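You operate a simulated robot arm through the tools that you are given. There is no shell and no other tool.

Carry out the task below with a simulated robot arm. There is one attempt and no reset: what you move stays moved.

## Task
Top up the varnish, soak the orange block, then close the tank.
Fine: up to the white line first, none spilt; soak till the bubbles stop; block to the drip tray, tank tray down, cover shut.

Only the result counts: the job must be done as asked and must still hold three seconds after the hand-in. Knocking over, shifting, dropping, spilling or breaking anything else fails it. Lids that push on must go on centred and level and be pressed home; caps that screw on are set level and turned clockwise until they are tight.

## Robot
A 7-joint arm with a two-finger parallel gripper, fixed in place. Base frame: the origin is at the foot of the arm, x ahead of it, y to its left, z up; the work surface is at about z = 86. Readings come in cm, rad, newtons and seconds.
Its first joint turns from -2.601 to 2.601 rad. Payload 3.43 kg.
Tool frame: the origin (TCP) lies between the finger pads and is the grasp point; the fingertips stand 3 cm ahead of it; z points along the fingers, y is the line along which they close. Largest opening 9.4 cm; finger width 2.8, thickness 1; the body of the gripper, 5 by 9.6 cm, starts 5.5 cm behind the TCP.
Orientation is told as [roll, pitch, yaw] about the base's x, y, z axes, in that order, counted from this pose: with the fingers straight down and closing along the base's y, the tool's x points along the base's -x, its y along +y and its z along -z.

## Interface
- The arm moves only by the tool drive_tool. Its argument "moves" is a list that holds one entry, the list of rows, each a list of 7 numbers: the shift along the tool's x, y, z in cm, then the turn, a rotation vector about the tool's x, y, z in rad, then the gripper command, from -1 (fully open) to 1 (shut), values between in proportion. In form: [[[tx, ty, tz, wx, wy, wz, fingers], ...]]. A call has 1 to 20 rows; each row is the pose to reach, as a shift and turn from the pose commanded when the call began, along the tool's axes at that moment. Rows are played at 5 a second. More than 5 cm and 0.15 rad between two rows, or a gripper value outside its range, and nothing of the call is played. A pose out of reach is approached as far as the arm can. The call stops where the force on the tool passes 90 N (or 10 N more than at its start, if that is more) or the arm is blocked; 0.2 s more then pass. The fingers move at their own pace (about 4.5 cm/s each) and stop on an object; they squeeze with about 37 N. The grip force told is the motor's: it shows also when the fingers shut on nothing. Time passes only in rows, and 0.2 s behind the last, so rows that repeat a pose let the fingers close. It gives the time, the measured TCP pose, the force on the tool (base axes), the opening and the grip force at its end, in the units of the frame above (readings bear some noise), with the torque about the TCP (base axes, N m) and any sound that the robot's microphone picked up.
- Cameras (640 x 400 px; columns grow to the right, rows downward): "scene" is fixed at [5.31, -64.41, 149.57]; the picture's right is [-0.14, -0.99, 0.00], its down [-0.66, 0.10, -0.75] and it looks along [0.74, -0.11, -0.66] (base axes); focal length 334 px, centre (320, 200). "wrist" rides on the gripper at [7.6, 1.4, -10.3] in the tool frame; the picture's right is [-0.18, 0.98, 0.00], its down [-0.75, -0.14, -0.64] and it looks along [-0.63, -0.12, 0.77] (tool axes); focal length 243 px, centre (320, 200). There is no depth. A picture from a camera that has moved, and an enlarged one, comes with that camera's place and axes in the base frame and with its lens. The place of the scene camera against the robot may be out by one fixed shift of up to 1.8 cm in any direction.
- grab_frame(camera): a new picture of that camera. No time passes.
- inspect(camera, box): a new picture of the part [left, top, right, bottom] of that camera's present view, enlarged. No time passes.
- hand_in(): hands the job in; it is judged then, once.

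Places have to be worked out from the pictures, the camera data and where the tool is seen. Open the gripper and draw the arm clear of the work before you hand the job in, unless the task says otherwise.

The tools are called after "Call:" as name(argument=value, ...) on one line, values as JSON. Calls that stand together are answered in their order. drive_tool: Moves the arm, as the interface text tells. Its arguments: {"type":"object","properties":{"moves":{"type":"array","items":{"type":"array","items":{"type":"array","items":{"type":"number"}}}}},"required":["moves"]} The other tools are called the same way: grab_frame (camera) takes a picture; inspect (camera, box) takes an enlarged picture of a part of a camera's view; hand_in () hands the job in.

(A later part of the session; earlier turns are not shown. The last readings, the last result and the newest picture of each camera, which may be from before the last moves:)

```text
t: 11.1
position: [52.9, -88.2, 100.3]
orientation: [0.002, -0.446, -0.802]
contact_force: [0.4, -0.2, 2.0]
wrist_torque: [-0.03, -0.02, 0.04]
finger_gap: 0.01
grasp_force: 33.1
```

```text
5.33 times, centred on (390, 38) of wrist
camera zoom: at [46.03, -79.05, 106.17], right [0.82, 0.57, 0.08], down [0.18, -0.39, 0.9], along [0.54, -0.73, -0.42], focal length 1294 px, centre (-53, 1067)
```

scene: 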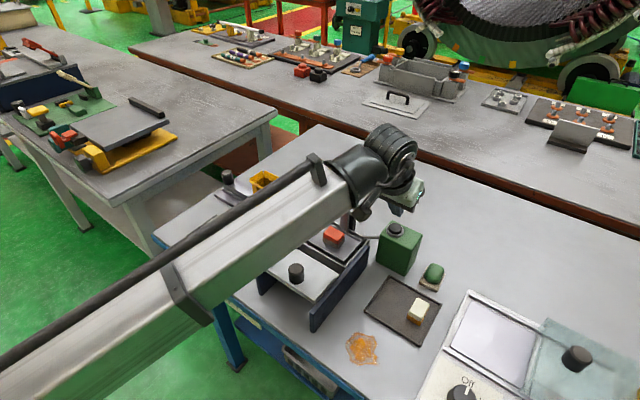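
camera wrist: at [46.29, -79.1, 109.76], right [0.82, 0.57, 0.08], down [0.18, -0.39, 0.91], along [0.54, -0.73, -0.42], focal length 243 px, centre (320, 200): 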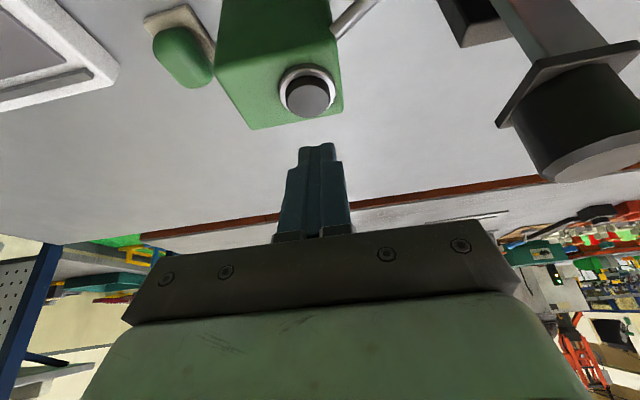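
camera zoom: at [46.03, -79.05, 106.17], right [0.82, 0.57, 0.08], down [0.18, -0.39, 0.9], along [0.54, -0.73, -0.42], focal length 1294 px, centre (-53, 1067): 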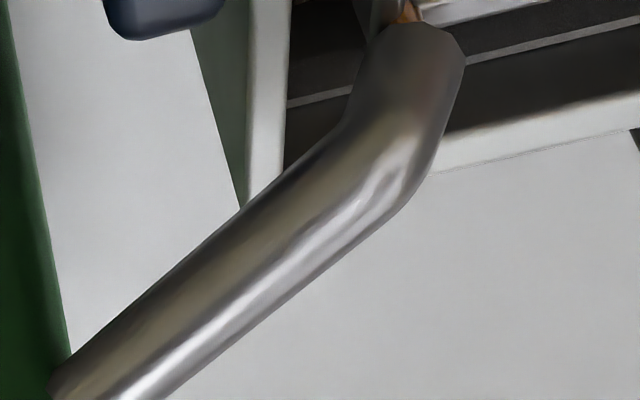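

The wrist camera also sees the white line beside the spout, so I can watch from both. I keep holding for another ~1.6 s.

Call:
drive_tool(moves=[[[0, 0, 0, 0, 0, 0, 1], [0, 0, 0, 0, 0, 0, 1], [0, 0, 0, 0, 0, 0, 1], [0, 0, 0, 0, 0, 0, 1], [0, 0, 0, 0, 0, 0, 1], [0, 0, 0, 0, 0, 0, 1], [0, 0, 0, 0, 0, 0, 1]]])

Call:
inspect(camera="scene", box=[340, 234, 372, 254])

Call:
inspect(camera="wrist", box=[380, 0, 440, 38])

```text
t: 12.7
position: [52.91, -88.11, 100.27]
orientation: [0.004, -0.449, -0.8]
contact_force: [1.0, 0.0, 2.7]
wrist_torque: [-0.01, 0.0, 0.01]
finger_gap: 0.0
grasp_force: 33.3
```

```text
16.00 times, centred on (356, 244) of scene
camera zoom: at [5.31, -64.41, 149.57], right [-0.14, -0.99, 0.0], down [-0.66, 0.1, -0.75], along [0.74, -0.11, -0.66], focal length 5336 px, centre (-256, -504)
```

zoom: 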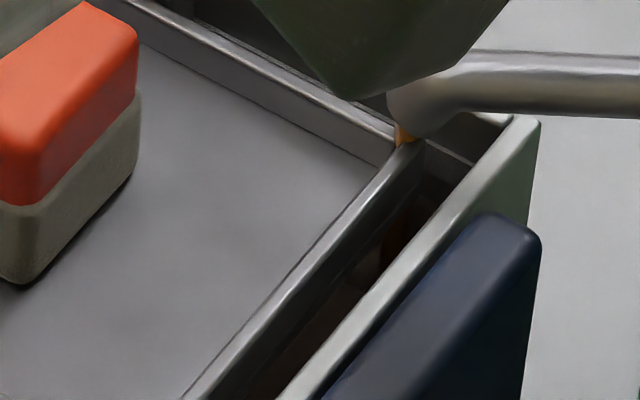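

```text
10.53 times, centred on (410, 19) of wrist
camera zoom: at [46.03, -79.05, 106.17], right [0.82, 0.57, 0.08], down [0.18, -0.39, 0.9], along [0.54, -0.73, -0.42], focal length 2554 px, centre (-627, 2105)
```

zoom: 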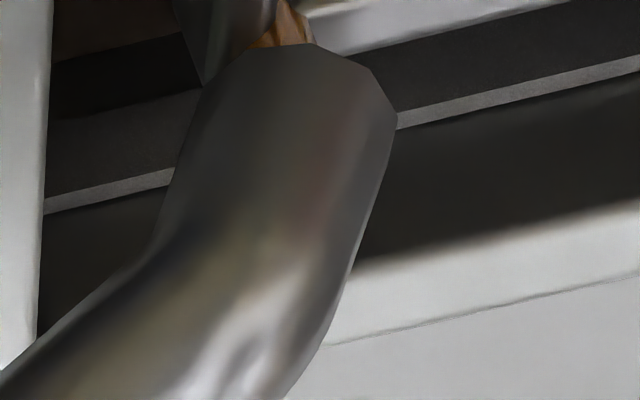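

Left of the spout I can see the brown surface boundary about 1.2 cm below the white line, rising ~0.3 cm/s. I hold about 1 s more and compare.

Call:
drive_tool(moves=[[[0, 0, 0, 0, 0, 0, 1], [0, 0, 0, 0, 0, 0, 1], [0, 0, 0, 0, 0, 0, 1], [0, 0, 0, 0, 0, 0, 1]]])

Call:
inspect(camera="wrist", box=[380, 0, 440, 38])

Call:
inspect(camera="scene", box=[340, 234, 372, 254])

```text
t: 13.7
position: [52.81, -88.29, 100.21]
orientation: [0.004, -0.448, -0.802]
contact_force: [0.0, 0.0, 2.8]
wrist_torque: [0.01, 0.0, 0.02]
finger_gap: 0.0
grasp_force: 33.5
```

```text
10.53 times, centred on (410, 19) of wrist
camera zoom: at [46.03, -79.05, 106.17], right [0.82, 0.57, 0.08], down [0.18, -0.39, 0.9], along [0.54, -0.73, -0.42], focal length 2554 px, centre (-627, 2105)
```

zoom: 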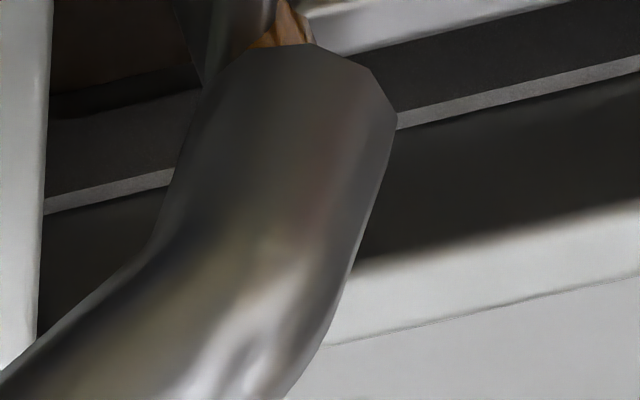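

```text
16.00 times, centred on (356, 244) of scene
camera zoom: at [5.31, -64.41, 149.57], right [-0.14, -0.99, 0.0], down [-0.66, 0.1, -0.75], along [0.74, -0.11, -0.66], focal length 5336 px, centre (-256, -504)
```

zoom: 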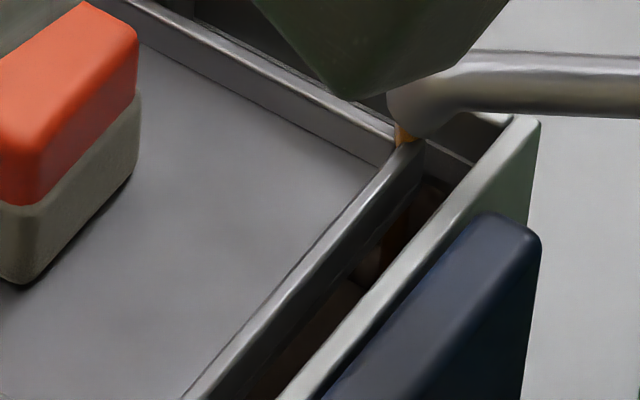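

The brown boundary rose ~27 px of the ~147 px to the line in 1 s, so about 4 s remain. I hold 2 s more.

Call:
drive_tool(moves=[[[0, 0, 0, 0, 0, 0, 1], [0, 0, 0, 0, 0, 0, 1], [0, 0, 0, 0, 0, 0, 1], [0, 0, 0, 0, 0, 0, 1], [0, 0, 0, 0, 0, 0, 1], [0, 0, 0, 0, 0, 0, 1], [0, 0, 0, 0, 0, 0, 1], [0, 0, 0, 0, 0, 0, 1], [0, 0, 0, 0, 0, 0, 1]]])

Call:
inspect(camera="wrist", box=[380, 0, 440, 38])

Call:
inspect(camera="scene", box=[340, 234, 372, 254])

```text
t: 15.7
position: [52.91, -88.39, 100.36]
orientation: [0.003, -0.448, -0.801]
contact_force: [0.3, -0.2, 2.0]
wrist_torque: [0.02, -0.01, 0.02]
finger_gap: 0.0
grasp_force: 33.0
```

```text
10.53 times, centred on (410, 19) of wrist
camera zoom: at [46.03, -79.05, 106.17], right [0.82, 0.57, 0.08], down [0.18, -0.39, 0.9], along [0.54, -0.73, -0.42], focal length 2554 px, centre (-627, 2105)
```

zoom: 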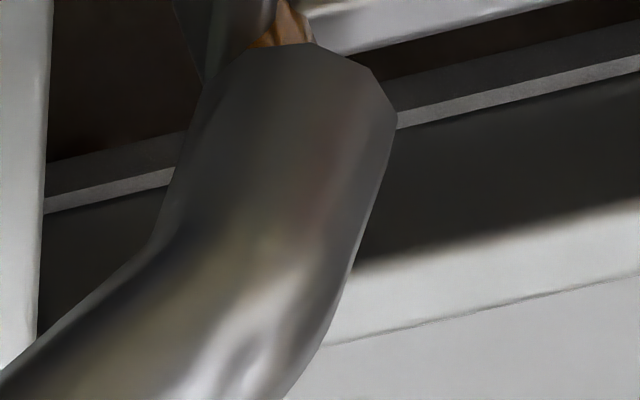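

```text
16.00 times, centred on (356, 244) of scene
camera zoom: at [5.31, -64.41, 149.57], right [-0.14, -0.99, 0.0], down [-0.66, 0.1, -0.75], along [0.74, -0.11, -0.66], focal length 5336 px, centre (-256, -504)
```

zoom: 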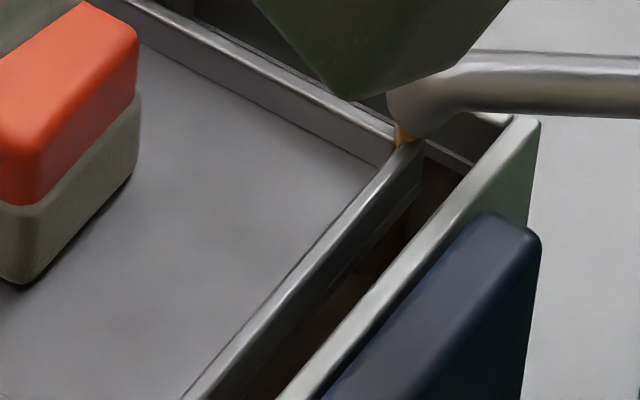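

The surface is now ~40 px below the line's lower edge, rising ~33 px/s. I hold 0.8 s more and then release within the same call.

Call:
drive_tool(moves=[[[0, 0, 0, 0, 0, 0, 1], [0, 0, 0, 0, 0, 0, 1], [0, 0, 0, 0, 0, 0, 1], [0, 0, 0, 0, 0, 0, 1], [-0.35, 0, -0.72, 0, 0, 0, 1]]])

Call:
inspect(camera="wrist", box=[380, 0, 440, 38])

Call:
inspect(camera="scene", box=[340, 234, 372, 254])

```text
t: 16.9
position: [52.84, -88.26, 100.97]
orientation: [0.003, -0.446, -0.8]
contact_force: [0.9, 1.0, -1.0]
wrist_torque: [0.0, 0.02, 0.0]
finger_gap: 0.02
grasp_force: 33.5
```

```text
10.53 times, centred on (410, 19) of wrist
camera zoom: at [45.99, -79.13, 106.99], right [0.82, 0.57, 0.08], down [0.18, -0.39, 0.9], along [0.54, -0.73, -0.42], focal length 2554 px, centre (-627, 2105)
```

zoom: 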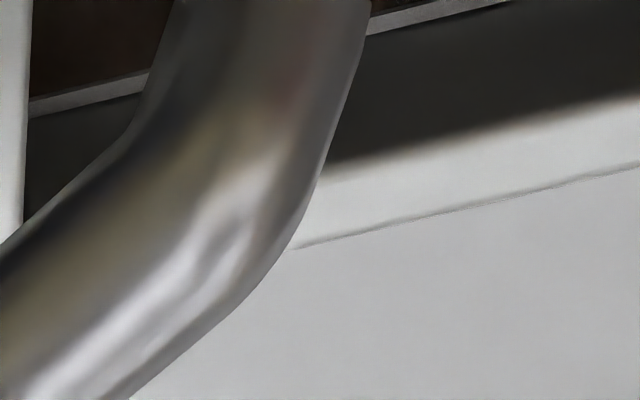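

```text
16.00 times, centred on (356, 244) of scene
camera zoom: at [5.31, -64.41, 149.57], right [-0.14, -0.99, 0.0], down [-0.66, 0.1, -0.75], along [0.74, -0.11, -0.66], focal length 5336 px, centre (-256, -504)
```

zoom: 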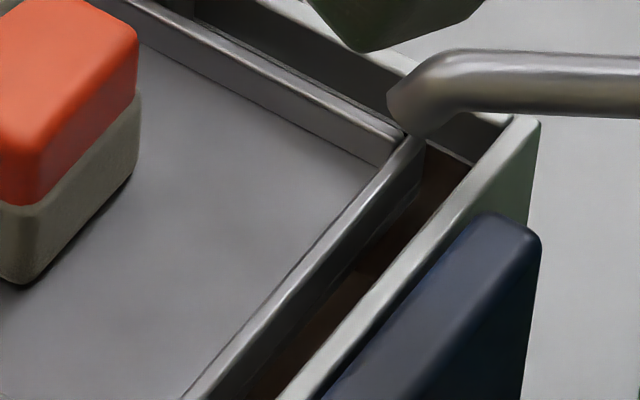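

Stream stopped; the brown surface now appears to meet the white line. I zoom to the maximum on that spot.

Call:
inspect(camera="wrist", box=[380, 0, 400, 13])

Call:
inspect(camera="wrist", box=[408, 0, 448, 25])

Call:
inspect(camera="scene", box=[350, 230, 382, 250])

```text
16.00 times, centred on (390, 6) of wrist
camera zoom: at [45.99, -79.13, 106.99], right [0.82, 0.57, 0.08], down [0.18, -0.39, 0.9], along [0.54, -0.73, -0.42], focal length 3882 px, centre (-800, 3296)
```

zoom: 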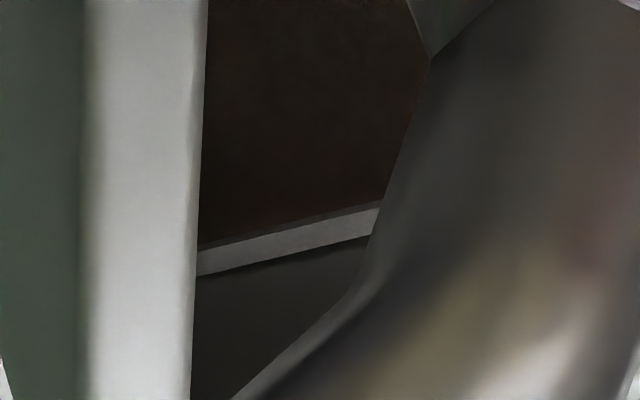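

```text
16.00 times, centred on (428, 12) of wrist
camera zoom: at [45.99, -79.13, 106.99], right [0.82, 0.57, 0.08], down [0.18, -0.39, 0.9], along [0.54, -0.73, -0.42], focal length 3882 px, centre (-1408, 3200)
```

zoom: 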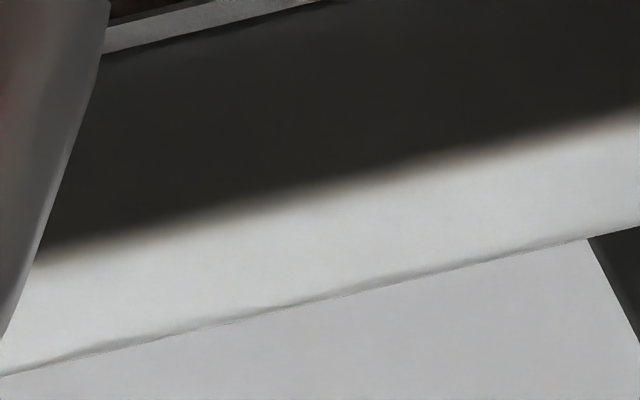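

```text
16.00 times, centred on (366, 240) of scene
camera zoom: at [5.31, -64.41, 149.57], right [-0.14, -0.99, 0.0], down [-0.66, 0.1, -0.75], along [0.74, -0.11, -0.66], focal length 5336 px, centre (-416, -440)
```

zoom: 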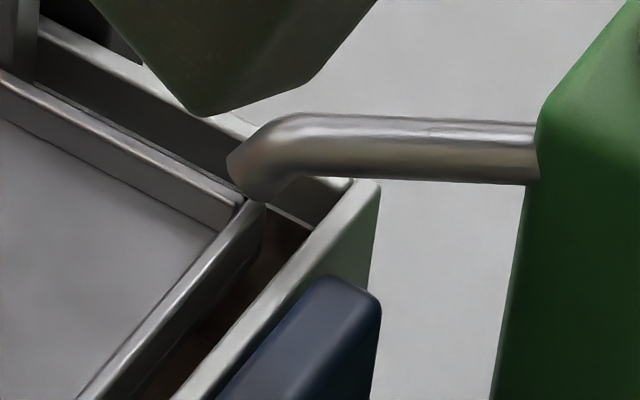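

The level sits right at the lower edge of the white line. One very brief tap (~0.2 s, ≈0.06 cm) should bring it to the middle of the line.

Call:
drive_tool(moves=[[[0.35, 0, 0.72, 0, 0, 0, 1], [0, 0, 0, 0, 0, 0, 1]]])

Call:
inspect(camera="wrist", box=[380, 0, 400, 13])

Call:
inspect(camera="scene", box=[350, 230, 382, 250])

```text
t: 17.5
position: [52.99, -88.27, 100.98]
orientation: [0.003, -0.447, -0.803]
contact_force: [-0.9, -0.6, 0.2]
wrist_torque: [-0.02, -0.01, -0.02]
finger_gap: 0.0
grasp_force: 33.0
heard: click
```

```text
16.00 times, centred on (390, 6) of wrist
camera zoom: at [46.07, -79.12, 106.96], right [0.82, 0.57, 0.08], down [0.18, -0.39, 0.9], along [0.54, -0.73, -0.42], focal length 3882 px, centre (-800, 3296)
```

zoom: 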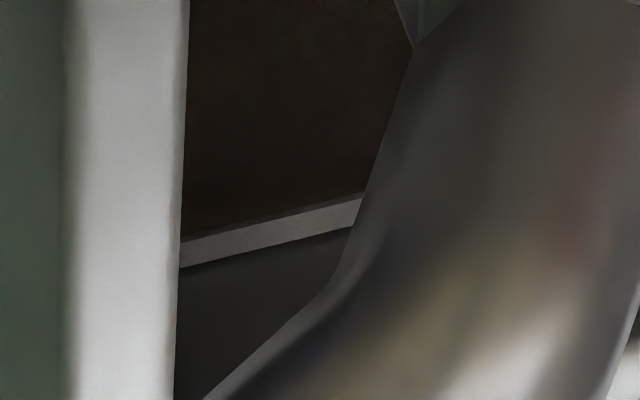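

```text
16.00 times, centred on (366, 240) of scene
camera zoom: at [5.31, -64.41, 149.57], right [-0.14, -0.99, 0.0], down [-0.66, 0.1, -0.75], along [0.74, -0.11, -0.66], focal length 5336 px, centre (-416, -440)
```

zoom: 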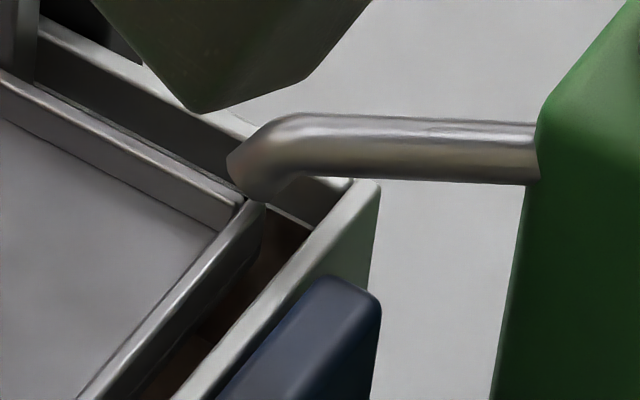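

The level now appears to be at the line. To judge it from a steeper angle, I lift straight up and return to the vertical viewing pose above the tank.

Call:
drive_tool(moves=[[[-0.65, 0, -1.35, 0, 0, 0, 1], [-1.3, 0, -2.7, 0, 0, 0, 1], [-1.35, 0.5, -3.95, 0, 0.056, 0, 1], [-1.4, 1.0, -5.2, 0, 0.112, 0, 1], [-1.45, 1.5, -6.45, 0, 0.168, 0, 1], [-1.5, 2.0, -7.7, 0, 0.224, 0, 1], [-1.55, 2.5, -8.95, 0, 0.28, 0, 1], [-1.6, 3.0, -10.2, 0, 0.336, 0, 1], [-1.62, 3.5, -11.5, 0, 0.392, 0, 1], [-1.64, 3.96, -12.72, 0, 0.448, 0, 1]]])

Call:
inspect(camera="wrist", box=[318, 70, 366, 100])

Call:
inspect(camera="wrist", box=[384, 55, 432, 85])

Call:
grab_frame(camera="scene")

```text
t: 19.7
position: [52.86, -82.8, 113.32]
orientation: [0.002, -0.002, -0.801]
contact_force: [-0.3, -0.2, -0.4]
wrist_torque: [-0.01, -0.02, -0.03]
finger_gap: 0.01
grasp_force: 32.8
```

```text
13.33 times, centred on (342, 85) of wrist
camera zoom: at [48.65, -76.14, 123.57], right [0.83, 0.55, 0.0], down [0.42, -0.64, 0.64], along [0.36, -0.53, -0.77], focal length 3235 px, centre (27, 1733)
```

zoom: 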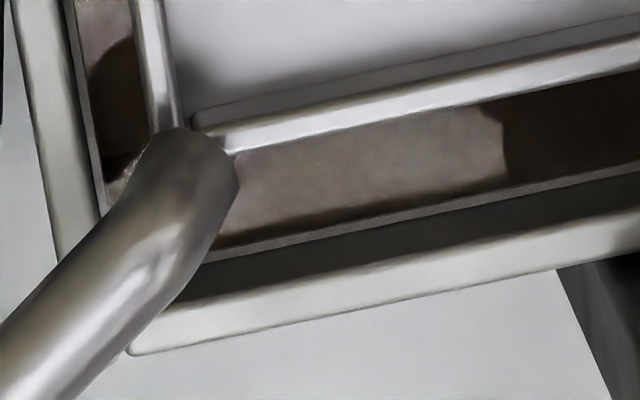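

```text
13.33 times, centred on (408, 70) of wrist
camera zoom: at [48.65, -76.14, 123.57], right [0.83, 0.55, 0.0], down [0.42, -0.64, 0.64], along [0.36, -0.53, -0.77], focal length 3235 px, centre (-853, 1933)
```

zoom: 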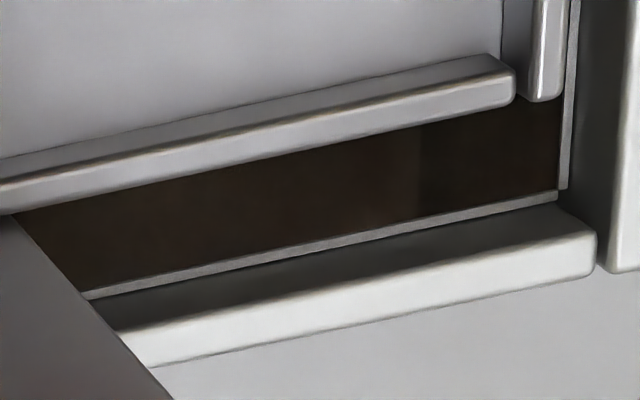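

```text
taken
```

scene: 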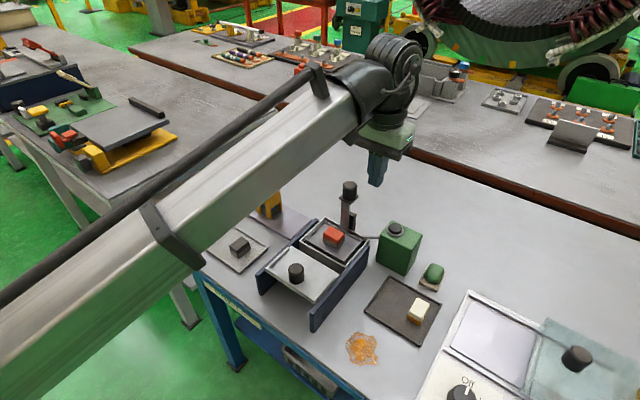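

The varnish now meets the white line all along. I check the remaining visible line thickness at maximum zoom.

Call:
inspect(camera="wrist", box=[392, 58, 432, 83])

Call:
inspect(camera="wrist", box=[320, 72, 360, 97])

```text
16.00 times, centred on (412, 70) of wrist
camera zoom: at [48.65, -76.14, 123.57], right [0.83, 0.55, 0.0], down [0.42, -0.64, 0.64], along [0.36, -0.53, -0.77], focal length 3882 px, centre (-1152, 2272)
```

zoom: 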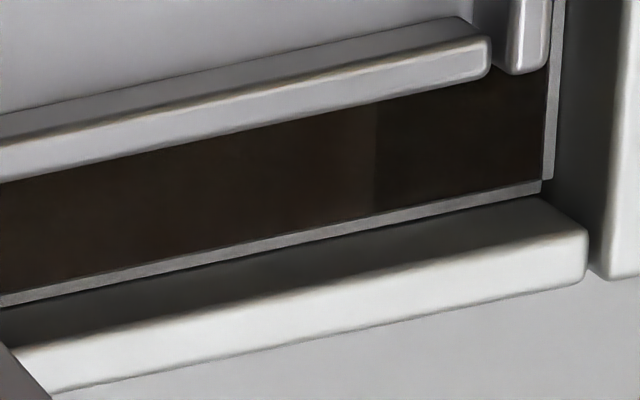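

```text
16.00 times, centred on (340, 84) of wrist
camera zoom: at [48.65, -76.14, 123.57], right [0.83, 0.55, 0.0], down [0.42, -0.64, 0.64], along [0.36, -0.53, -0.77], focal length 3882 px, centre (0, 2048)
```

zoom: 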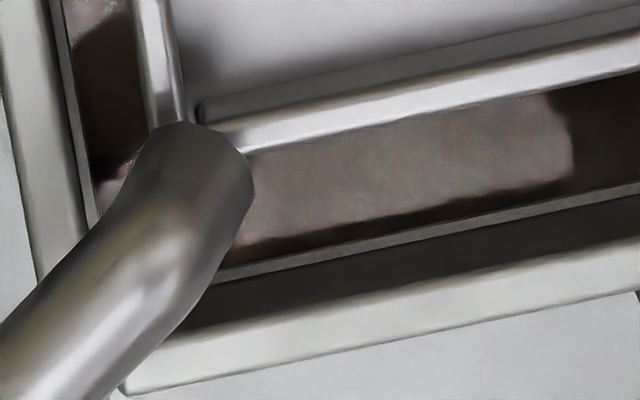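

The level is within the thickness of the white line – filling is done. Next I refine the lift-knob position from this view.

Call:
inspect(camera="wrist", box=[340, 60, 452, 160])

Call:
inspect(camera="scene", box=[325, 170, 375, 245])

```text
4.00 times, centred on (396, 110) of wrist
camera zoom: at [48.65, -76.14, 123.57], right [0.83, 0.55, 0.0], down [0.42, -0.64, 0.64], along [0.36, -0.53, -0.77], focal length 970 px, centre (16, 560)
```

zoom: 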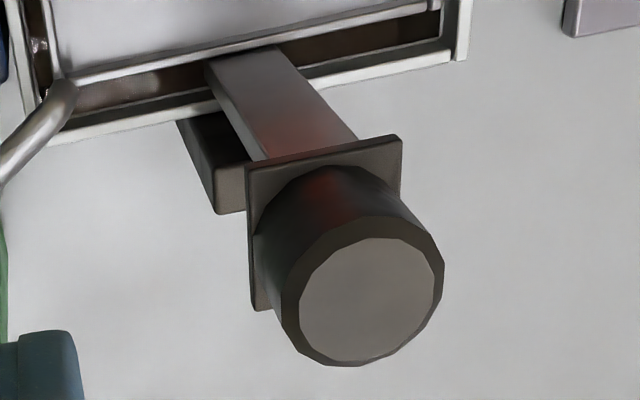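

```text
5.33 times, centred on (350, 208) of scene
camera zoom: at [5.31, -64.41, 149.57], right [-0.14, -0.99, 0.0], down [-0.66, 0.1, -0.75], along [0.74, -0.11, -0.66], focal length 1779 px, centre (160, 160)
```

zoom: 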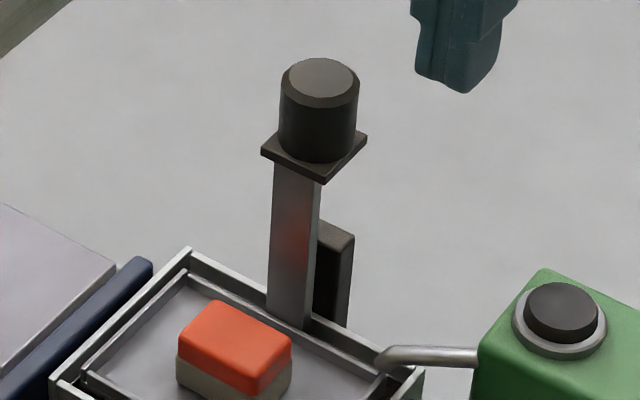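

Knob centre confirmed at ≈(59.0,-79.1), top 105.6, Ø≈3.2, flange at ≈102.4. I open the gripper and move directly above it.

Call:
drive_tool(moves=[[[-0.4, 1.75, 0, 0, 0, 0, -1], [-0.8, 3.5, 0, 0, 0, 0, -1], [-1.2, 5.25, 0, 0, 0, 0, -1], [-1.56, 6.97, 0, 0, 0, 0, -1], [-1.56, 6.97, 0, 0, 0, 0, -1]]])

Call:
grab_frame(camera="wrist")

Call:
grab_frame(camera="scene")

```text
t: 20.9
position: [58.93, -78.95, 113.48]
orientation: [0.005, 0.0, -0.798]
contact_force: [0.8, 0.1, -0.2]
wrist_torque: [-0.04, 0.01, 0.03]
finger_gap: 9.38
grasp_force: 0.0
```

```text
taken
camera wrist: at [54.71, -72.32, 123.69], right [0.83, 0.55, 0.0], down [0.42, -0.64, 0.64], along [0.36, -0.53, -0.77], focal length 243 px, centre (320, 200)
```

wrist: 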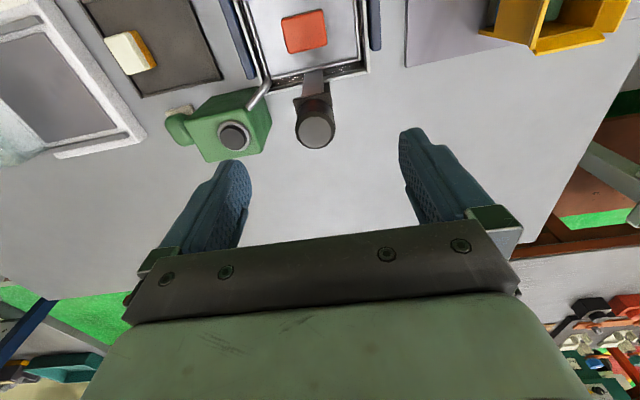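

```text
taken
```

scene: 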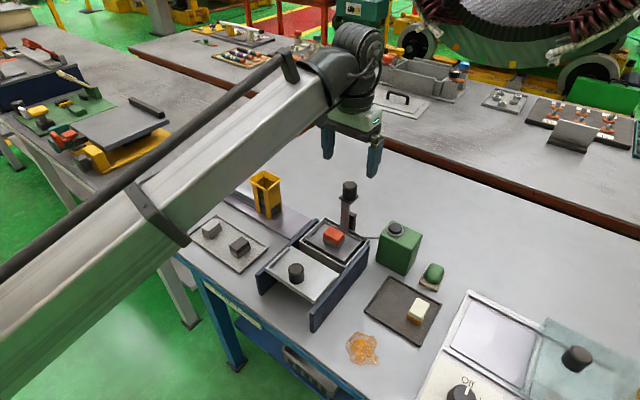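

Fingers straddle the knob. I descend so that the fingertips end about 0.4 cm above the flange (TCP z≈106).

Call:
drive_tool(moves=[[[-0.1, -0.1, 1.5, 0, 0, 0, -1], [-0.1, -0.1, 3, 0, 0, 0, -1], [-0.1, -0.1, 4.5, 0, 0, 0, -1], [-0.1, -0.1, 6, 0, 0, 0, -1], [-0.1, -0.1, 7.3, 0, 0, 0, -1]]])

Call:
grab_frame(camera="wrist")

Call:
inspect(camera="scene", box=[300, 130, 420, 250])

```text
t: 22.1
position: [58.84, -79.06, 105.7]
orientation: [0.003, -0.001, -0.8]
contact_force: [-0.2, -0.2, 0.1]
wrist_torque: [0.0, -0.01, -0.02]
finger_gap: 9.4
grasp_force: 0.1
```

```text
taken
camera wrist: at [54.6, -72.46, 116.11], right [0.83, 0.55, 0.0], down [0.42, -0.64, 0.64], along [0.36, -0.53, -0.77], focal length 243 px, centre (320, 200)
```

wrist: 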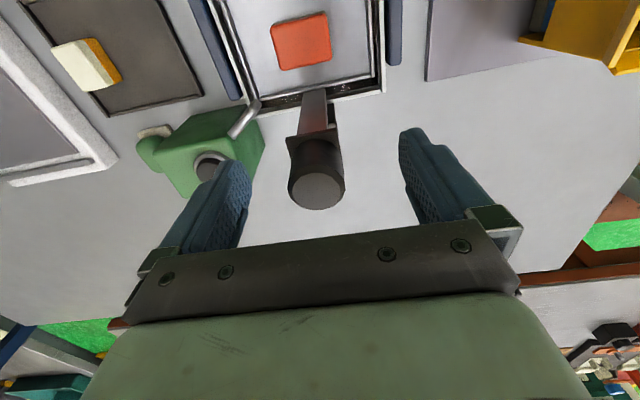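

```text
3.33 times, centred on (360, 190) of scene
camera zoom: at [5.31, -64.41, 149.57], right [-0.14, -0.99, 0.0], down [-0.66, 0.1, -0.75], along [0.74, -0.11, -0.66], focal length 1112 px, centre (187, 233)
```

zoom: 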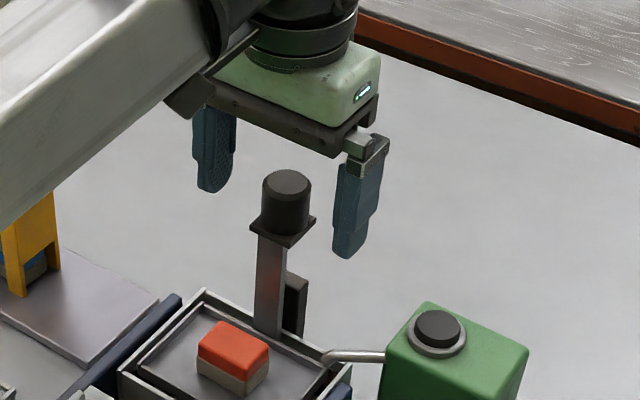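

Fingers are either side of the knob just above the flange. I close on it.

Call:
drive_tool(moves=[[[0, 0, 0, 0, 0, 0, 1], [0, 0, 0, 0, 0, 0, 1], [0, 0, 0, 0, 0, 0, 1], [0, 0, 0, 0, 0, 0, 1], [0, 0, 0, 0, 0, 0, 1], [0, 0, 0, 0, 0, 0, 1]]])

Call:
inspect(camera="scene", box=[300, 130, 420, 250])

```text
t: 23.5
position: [58.59, -79.2, 105.84]
orientation: [0.001, 0.0, -0.802]
contact_force: [-12.7, -16.7, -0.8]
wrist_torque: [-0.57, 0.36, -0.16]
finger_gap: 3.18
grasp_force: 45.3
```

```text
3.33 times, centred on (360, 190) of scene
camera zoom: at [5.31, -64.41, 149.57], right [-0.14, -0.99, 0.0], down [-0.66, 0.1, -0.75], along [0.74, -0.11, -0.66], focal length 1112 px, centre (187, 233)
```

zoom: 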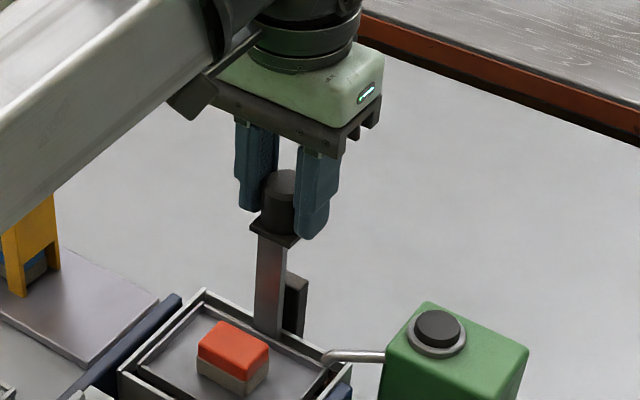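

Gripped (gap 3.18 cm) with some sideways strain of ~21 N toward -v, so I relieve that by shifting -0.28 cm along the closing axis first.

Call:
drive_tool(moves=[[[0, -0.15, 0, 0, 0, 0, 1], [0, -0.28, 0, 0, 0, 0, 1], [0, -0.28, 0, 0, 0, 0, 1]]])

```text
t: 24.3
position: [58.74, -79.25, 105.92]
orientation: [0.003, 0.0, -0.799]
contact_force: [-6.2, -7.4, -1.1]
wrist_torque: [-1.01, 0.64, -0.09]
finger_gap: 3.19
grasp_force: 45.2
```

Strain is reduced. I now begin lowering the tray slowly and watch the force.

Call:
drive_tool(moves=[[[0, -0.1, 0.25, 0, 0, 0, 1], [0, -0.15, 0.5, 0, 0, 0, 1], [0, -0.15, 0.75, 0, 0, 0, 1], [0, -0.15, 1.0, 0, 0, 0, 1]]])

Call:
inspect(camera="scene", box=[290, 170, 390, 260])

```text
t: 25.3
position: [58.71, -79.12, 104.83]
orientation: [0.007, 0.0, -0.797]
contact_force: [4.0, 6.0, 2.4]
wrist_torque: [-0.35, 0.64, -0.09]
finger_gap: 3.17
grasp_force: 45.2
```

```text
4.44 times, centred on (340, 215) of scene
camera zoom: at [5.31, -64.41, 149.57], right [-0.14, -0.99, 0.0], down [-0.66, 0.1, -0.75], along [0.74, -0.11, -0.66], focal length 1482 px, centre (231, 133)
```

zoom: 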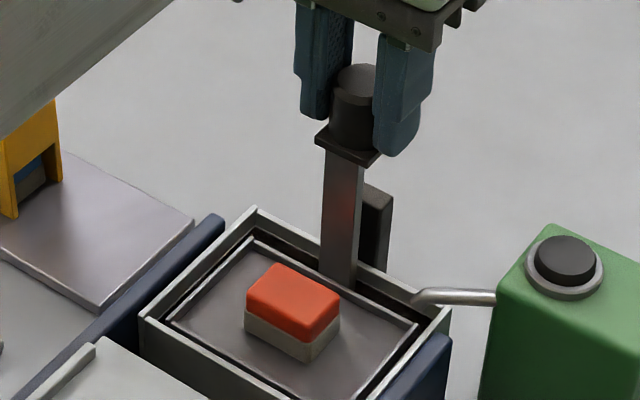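

The tray follows down smoothly with only ~2–3 N. I continue lowering slowly.

Call:
drive_tool(moves=[[[0, 0.06, 0.2, 0, 0, 0, 1], [0, 0.06, 0.4, 0, 0, 0, 1], [0, 0.06, 0.6, 0, 0, 0, 1], [0, 0.06, 0.8, 0, 0, 0, 1], [0, 0.06, 1.0, 0, 0, 0, 1], [0, 0.06, 1.2, 0, 0, 0, 1]]])

Call:
inspect(camera="scene", box=[290, 190, 390, 270])

Call:
inspect(camera="wrist", box=[200, 0, 400, 125])

```text
t: 26.7
position: [58.7, -79.15, 103.82]
orientation: [0.004, 0.001, -0.799]
contact_force: [11.2, 25.6, 1.3]
wrist_torque: [-0.59, 0.55, 0.03]
finger_gap: 3.18
grasp_force: 44.8
```

```text
5.00 times, centred on (340, 230) of scene
camera zoom: at [5.31, -64.41, 149.57], right [-0.14, -0.99, 0.0], down [-0.66, 0.1, -0.75], along [0.74, -0.11, -0.66], focal length 1668 px, centre (220, 50)
```

zoom: 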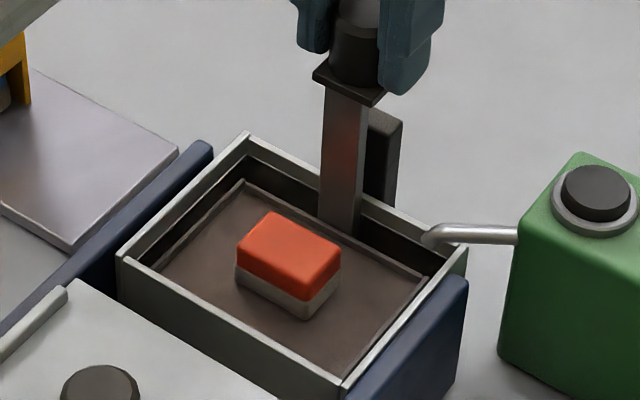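

```text
3.20 times, centred on (300, 62) of wrist
camera zoom: at [54.43, -72.67, 114.09], right [0.83, 0.55, 0.0], down [0.42, -0.64, 0.64], along [0.36, -0.53, -0.77], focal length 776 px, centre (384, 640)
```

zoom: 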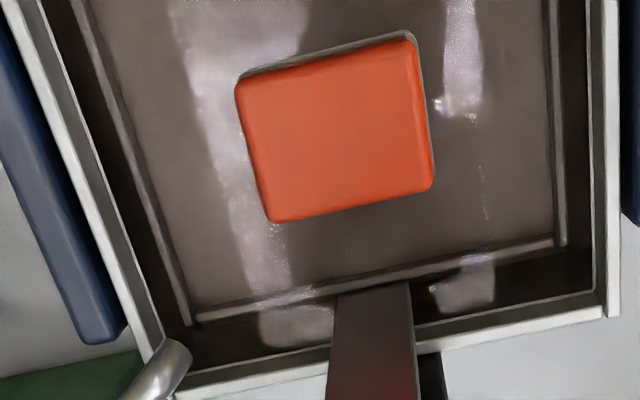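

The tray is under the surface with the block's base entering. A lateral strain of ~26 N (+v) built up, so I relieve it before going further.

Call:
drive_tool(moves=[[[0.05, 0.1, 0, 0, 0, 0, 1], [0.1, 0.2, 0, 0, 0, 0, 1], [0.1, 0.2, 0, 0, 0, 0, 1]]])

```text
t: 27.5
position: [58.63, -79.31, 103.72]
orientation: [0.001, -0.002, -0.798]
contact_force: [10.1, 8.0, 0.8]
wrist_torque: [0.45, 0.89, 0.12]
finger_gap: 3.19
grasp_force: 45.6
```

Strain halved. I continue lowering in small steps.

Call:
drive_tool(moves=[[[0, 0.1, 0.2, 0, 0, 0, 1], [0, 0.1, 0.4, 0, 0, 0, 1], [0, 0.1, 0.6, 0, 0, 0, 1], [0, 0.1, 0.8, 0, 0, 0, 1]]])

Call:
inspect(camera="scene", box=[290, 190, 390, 270])

Call:
inspect(camera="wrist", box=[200, 0, 400, 125])

```text
t: 28.5
position: [58.65, -79.22, 102.87]
orientation: [0.001, -0.001, -0.801]
contact_force: [-6.2, 2.3, 1.9]
wrist_torque: [-1.22, -0.03, -0.01]
finger_gap: 3.16
grasp_force: 45.4
```

```text
5.00 times, centred on (340, 230) of scene
camera zoom: at [5.31, -64.41, 149.57], right [-0.14, -0.99, 0.0], down [-0.66, 0.1, -0.75], along [0.74, -0.11, -0.66], focal length 1668 px, centre (220, 50)
```

zoom: 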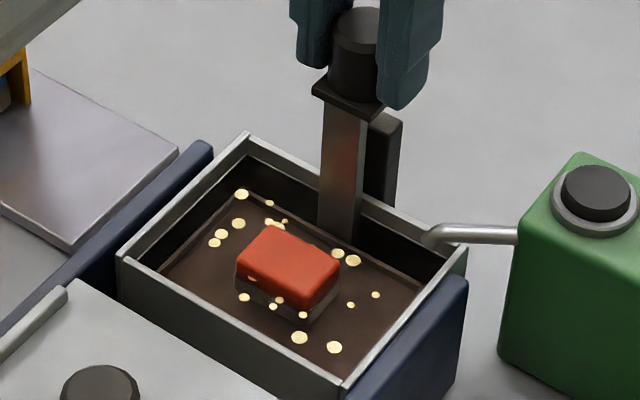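

```text
3.20 times, centred on (300, 62) of wrist
camera zoom: at [54.47, -72.64, 113.18], right [0.83, 0.55, 0.0], down [0.42, -0.64, 0.64], along [0.36, -0.54, -0.77], focal length 776 px, centre (384, 640)
```

zoom: 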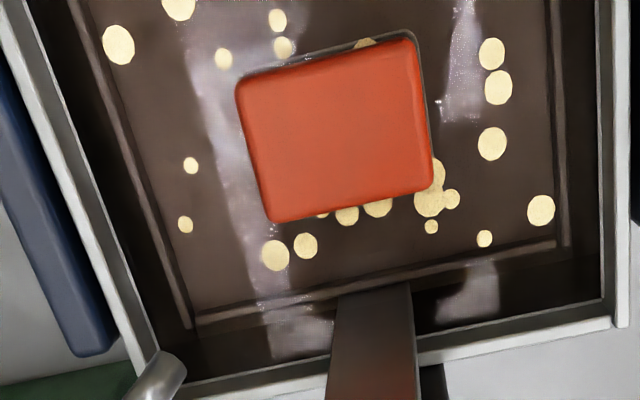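

Bubbles have appeared – the soak has begun. I carefully lower further to find the bottom stop.

Call:
drive_tool(moves=[[[0, 0, 0.15, 0, 0, 0, 1], [0, 0, 0.3, 0, 0, 0, 1], [0, 0, 0.45, 0, 0, 0, 1], [0, 0, 0.6, 0, 0, 0, 1]]])

Call:
inspect(camera="scene", box=[290, 190, 390, 270])

Call:
inspect(camera="wrist", box=[200, 0, 400, 125])

```text
t: 29.5
position: [58.74, -79.2, 102.25]
orientation: [0.001, -0.001, -0.8]
contact_force: [-6.9, -11.7, 2.1]
wrist_torque: [0.35, 1.0, -0.01]
finger_gap: 3.16
grasp_force: 44.7
```

```text
5.00 times, centred on (340, 230) of scene
camera zoom: at [5.31, -64.41, 149.57], right [-0.14, -0.99, 0.0], down [-0.66, 0.1, -0.75], along [0.74, -0.11, -0.66], focal length 1668 px, centre (220, 50)
```

zoom: 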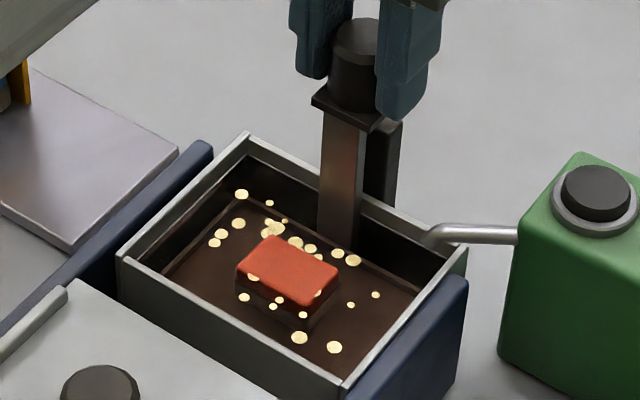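

```text
3.20 times, centred on (300, 62) of wrist
camera zoom: at [54.46, -72.65, 112.54], right [0.83, 0.55, 0.0], down [0.42, -0.64, 0.64], along [0.36, -0.53, -0.77], focal length 776 px, centre (384, 640)
```

zoom: 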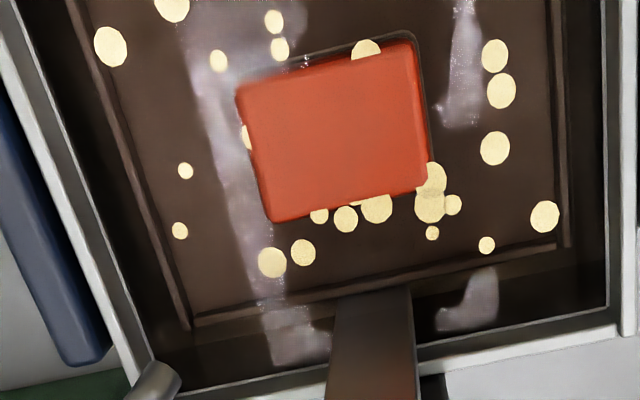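

The block is now nearly fully under. I continue to feel for the stop.

Call:
drive_tool(moves=[[[0, -0.05, 0.15, 0, 0, 0, 1], [0, -0.08, 0.3, 0, 0, 0, 1], [0, -0.08, 0.45, 0, 0, 0, 1], [0, -0.08, 0.6, 0, 0, 0, 1]]])

Call:
inspect(camera="scene", box=[290, 190, 390, 270])

Call:
inspect(camera="wrist", box=[200, 0, 400, 125])

```text
t: 30.5
position: [58.7, -79.13, 101.62]
orientation: [0.001, 0.002, -0.799]
contact_force: [-4.0, -16.6, 2.0]
wrist_torque: [0.18, 1.27, -0.22]
finger_gap: 3.15
grasp_force: 45.0
```

```text
5.00 times, centred on (340, 230) of scene
camera zoom: at [5.31, -64.41, 149.57], right [-0.14, -0.99, 0.0], down [-0.66, 0.1, -0.75], along [0.74, -0.11, -0.66], focal length 1668 px, centre (220, 50)
```

zoom: 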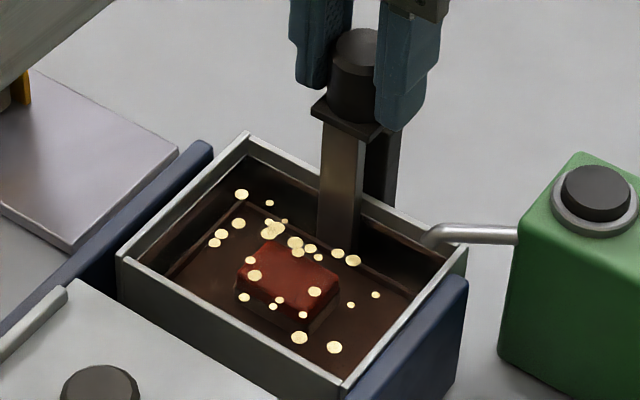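

```text
3.20 times, centred on (300, 62) of wrist
camera zoom: at [54.46, -72.64, 111.9], right [0.83, 0.55, 0.0], down [0.42, -0.64, 0.64], along [0.36, -0.53, -0.77], focal length 776 px, centre (384, 640)
```

zoom: 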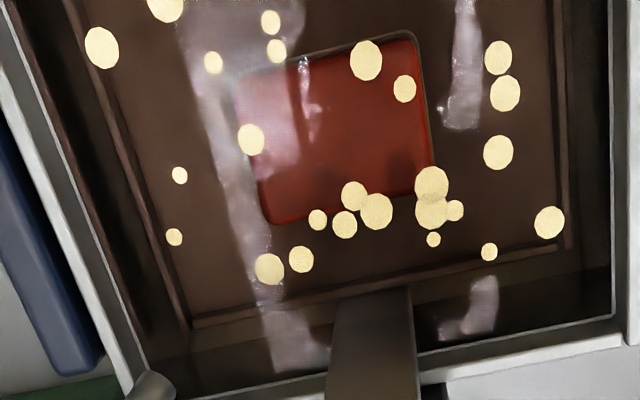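

The block is fully submerged and bubbling. I lower a bit more to find the stop.

Call:
drive_tool(moves=[[[0, -0.06, 0.15, 0, 0, 0, 1], [0, -0.12, 0.3, 0, 0, 0, 1], [0, -0.12, 0.45, 0, 0, 0, 1], [0, -0.12, 0.6, 0, 0, 0, 1]]])

Call:
inspect(camera="scene", box=[290, 190, 390, 270])

```text
t: 31.5
position: [58.65, -79.25, 101.07]
orientation: [0.003, -0.002, -0.799]
contact_force: [-2.6, -13.8, 1.6]
wrist_torque: [-1.01, 0.59, -0.08]
finger_gap: 3.19
grasp_force: 45.1
```

```text
5.00 times, centred on (340, 230) of scene
camera zoom: at [5.31, -64.41, 149.57], right [-0.14, -0.99, 0.0], down [-0.66, 0.1, -0.75], along [0.74, -0.11, -0.66], focal length 1668 px, centre (220, 50)
```

zoom: 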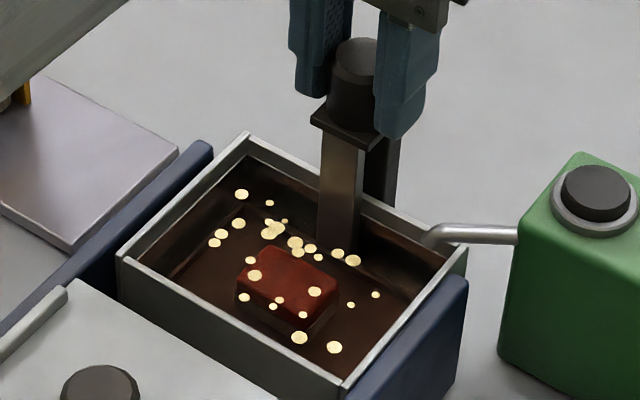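

Still moving freely. I continue down, watching vertical force.

Call:
drive_tool(moves=[[[0, -0.06, 0.15, 0, 0, 0, 1], [0, -0.1, 0.3, 0, 0, 0, 1], [0, -0.1, 0.45, 0, 0, 0, 1], [0, -0.1, 0.6, 0, 0, 0, 1]]])

Call:
inspect(camera="scene", box=[290, 190, 390, 270])

```text
t: 32.5
position: [58.73, -79.12, 100.69]
orientation: [0.002, -0.004, -0.797]
contact_force: [8.0, -13.2, 38.2]
wrist_torque: [-0.45, 0.62, 0.14]
finger_gap: 3.15
grasp_force: 45.1
```

```text
5.00 times, centred on (340, 230) of scene
camera zoom: at [5.31, -64.41, 149.57], right [-0.14, -0.99, 0.0], down [-0.66, 0.1, -0.75], along [0.74, -0.11, -0.66], focal length 1668 px, centre (220, 50)
```

zoom: 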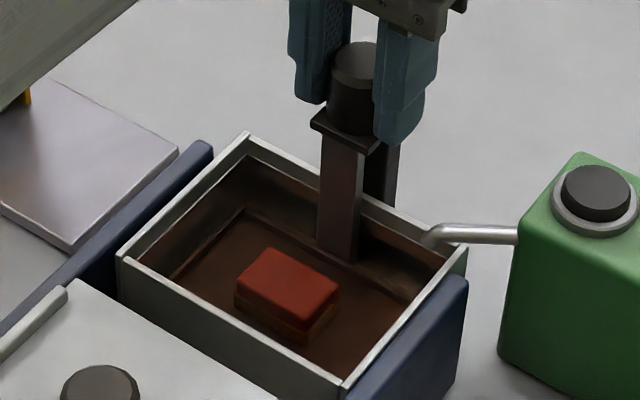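

Bottom stop reached (38 N up) and the bubbles have vanished. I ease off the pressing force and check again a moment later that no bubbles remain.

Call:
drive_tool(moves=[[[0, -0.05, -0.2, 0, 0, 0, 1], [0, -0.08, -0.3, 0, 0, 0, 1], [0, -0.08, -0.3, 0, 0, 0, 1]]])

Call:
inspect(camera="wrist", box=[200, 0, 400, 125])

Call:
inspect(camera="scene", box=[290, 190, 390, 270])

```text
t: 33.3
position: [58.7, -79.23, 100.68]
orientation: [0.004, -0.004, -0.797]
contact_force: [15.4, -8.9, 3.8]
wrist_torque: [-1.42, -0.58, 0.16]
finger_gap: 3.2
grasp_force: 45.2
```

```text
3.20 times, centred on (300, 62) of wrist
camera zoom: at [54.4, -72.65, 110.96], right [0.83, 0.55, 0.0], down [0.42, -0.64, 0.64], along [0.36, -0.53, -0.77], focal length 776 px, centre (384, 640)
```

zoom: 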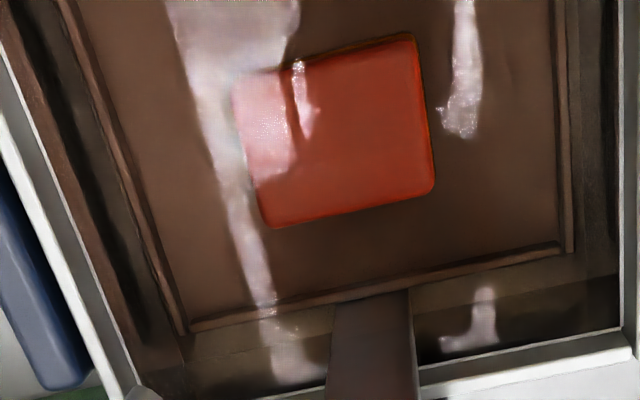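

```text
5.00 times, centred on (340, 230) of scene
camera zoom: at [5.31, -64.41, 149.57], right [-0.14, -0.99, 0.0], down [-0.66, 0.1, -0.75], along [0.74, -0.11, -0.66], focal length 1668 px, centre (220, 50)
```

zoom: 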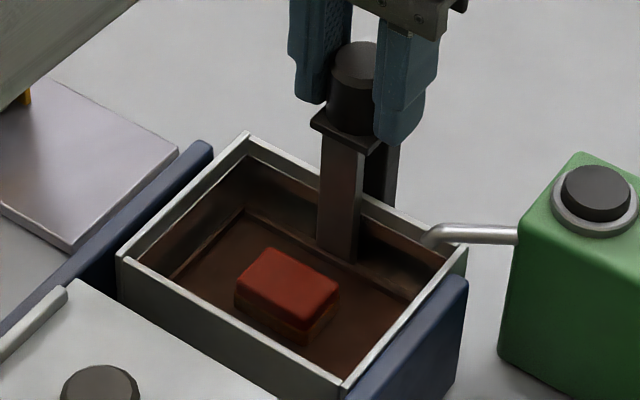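

No bubbles anywhere and the block's lower half looks amber. I wait one more second to be sure before raising.

Call:
drive_tool(moves=[[[0.05, 0, 0, 0, 0, 0, 1], [0.05, 0, 0, 0, 0, 0, 1], [0.05, 0, 0, 0, 0, 0, 1], [0.05, 0, 0, 0, 0, 0, 1], [0.05, 0, 0, 0, 0, 0, 1]]])

Call:
inspect(camera="wrist", box=[200, 0, 400, 125])

```text
t: 34.5
position: [58.85, -79.17, 100.88]
orientation: [0.003, 0.001, -0.796]
contact_force: [20.8, 3.8, -1.8]
wrist_torque: [-1.22, -0.67, 0.11]
finger_gap: 3.18
grasp_force: 45.1
```

```text
3.20 times, centred on (300, 62) of wrist
camera zoom: at [54.42, -72.66, 111.08], right [0.83, 0.55, 0.0], down [0.42, -0.64, 0.64], along [0.36, -0.53, -0.77], focal length 776 px, centre (384, 640)
```

zoom: 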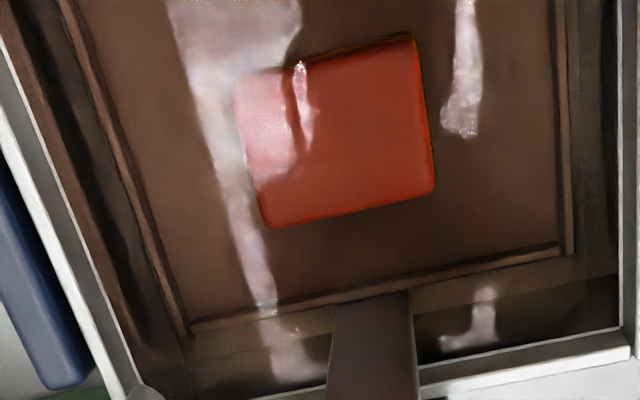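

Still none – soaking is complete. I raise the tray slowly.

Call:
drive_tool(moves=[[[-0.05, 0.06, -0.2, 0, 0, 0, 1], [-0.05, 0.1, -0.4, 0, 0, 0, 1], [-0.05, 0.1, -0.6, 0, 0, 0, 1], [-0.05, 0.1, -0.8, 0, 0, 0, 1], [-0.05, 0.1, -1.0, 0, 0, 0, 1], [-0.05, 0.1, -1.2, 0, 0, 0, 1], [-0.05, 0.1, -1.4, 0, 0, 0, 1], [-0.05, 0.1, -1.6, 0, 0, 0, 1], [-0.05, 0.1, -1.8, 0, 0, 0, 1], [-0.05, 0.1, -2.0, 0, 0, 0, 1]]])

Call:
inspect(camera="scene", box=[290, 190, 390, 270])

```text
t: 36.7
position: [58.68, -79.2, 102.74]
orientation: [0.003, 0.002, -0.8]
contact_force: [21.2, -10.4, -2.4]
wrist_torque: [0.18, 1.4, -0.15]
finger_gap: 3.19
grasp_force: 45.3
```

```text
5.00 times, centred on (340, 230) of scene
camera zoom: at [5.31, -64.41, 149.57], right [-0.14, -0.99, 0.0], down [-0.66, 0.1, -0.75], along [0.74, -0.11, -0.66], focal length 1668 px, centre (220, 50)
```

zoom: 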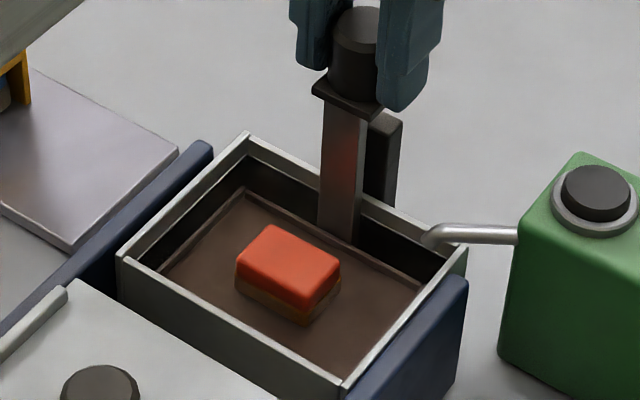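

Block emerging with its lower half now amber. An outward strain of ~22 N exists, so I shift slightly outward while continuing to raise to the original height.

Call:
drive_tool(moves=[[[-0.08, 0, -0.2, 0, 0, 0, 1], [-0.15, 0, -0.4, 0, 0, 0, 1], [-0.15, 0, -0.6, 0, 0, 0, 1], [-0.15, 0, -0.8, 0, 0, 0, 1], [-0.15, 0, -1.0, 0, 0, 0, 1], [-0.15, 0, -1.2, 0, 0, 0, 1], [-0.15, 0, -1.4, 0, 0, 0, 1], [-0.15, 0, -1.6, 0, 0, 0, 1], [-0.15, 0, -1.8, 0, 0, 0, 1], [-0.15, 0, -2.0, 0, 0, 0, 1], [-0.15, 0, -2.2, 0, 0, 0, 1], [-0.15, 0, -2.4, 0, 0, 0, 1]]])

Call:
inspect(camera="scene", box=[290, 180, 390, 260])

```text
t: 39.3
position: [58.57, -79.25, 105.17]
orientation: [0.004, 0.003, -0.799]
contact_force: [1.3, 17.2, -2.6]
wrist_torque: [-0.14, 0.77, -0.01]
finger_gap: 3.2
grasp_force: 44.6
```

```text
5.00 times, centred on (340, 220) of scene
camera zoom: at [5.31, -64.41, 149.57], right [-0.14, -0.99, 0.0], down [-0.66, 0.1, -0.75], along [0.74, -0.11, -0.66], focal length 1668 px, centre (220, 100)
```

zoom: 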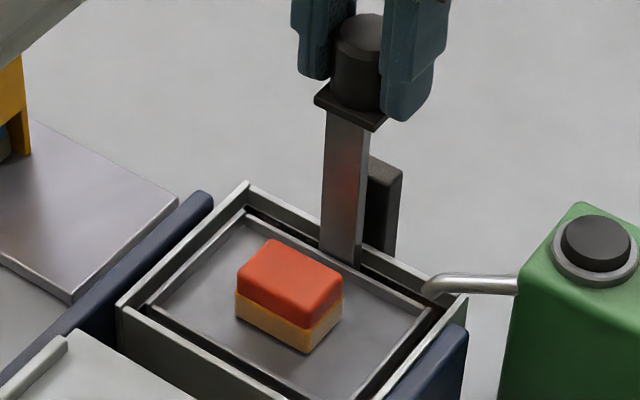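

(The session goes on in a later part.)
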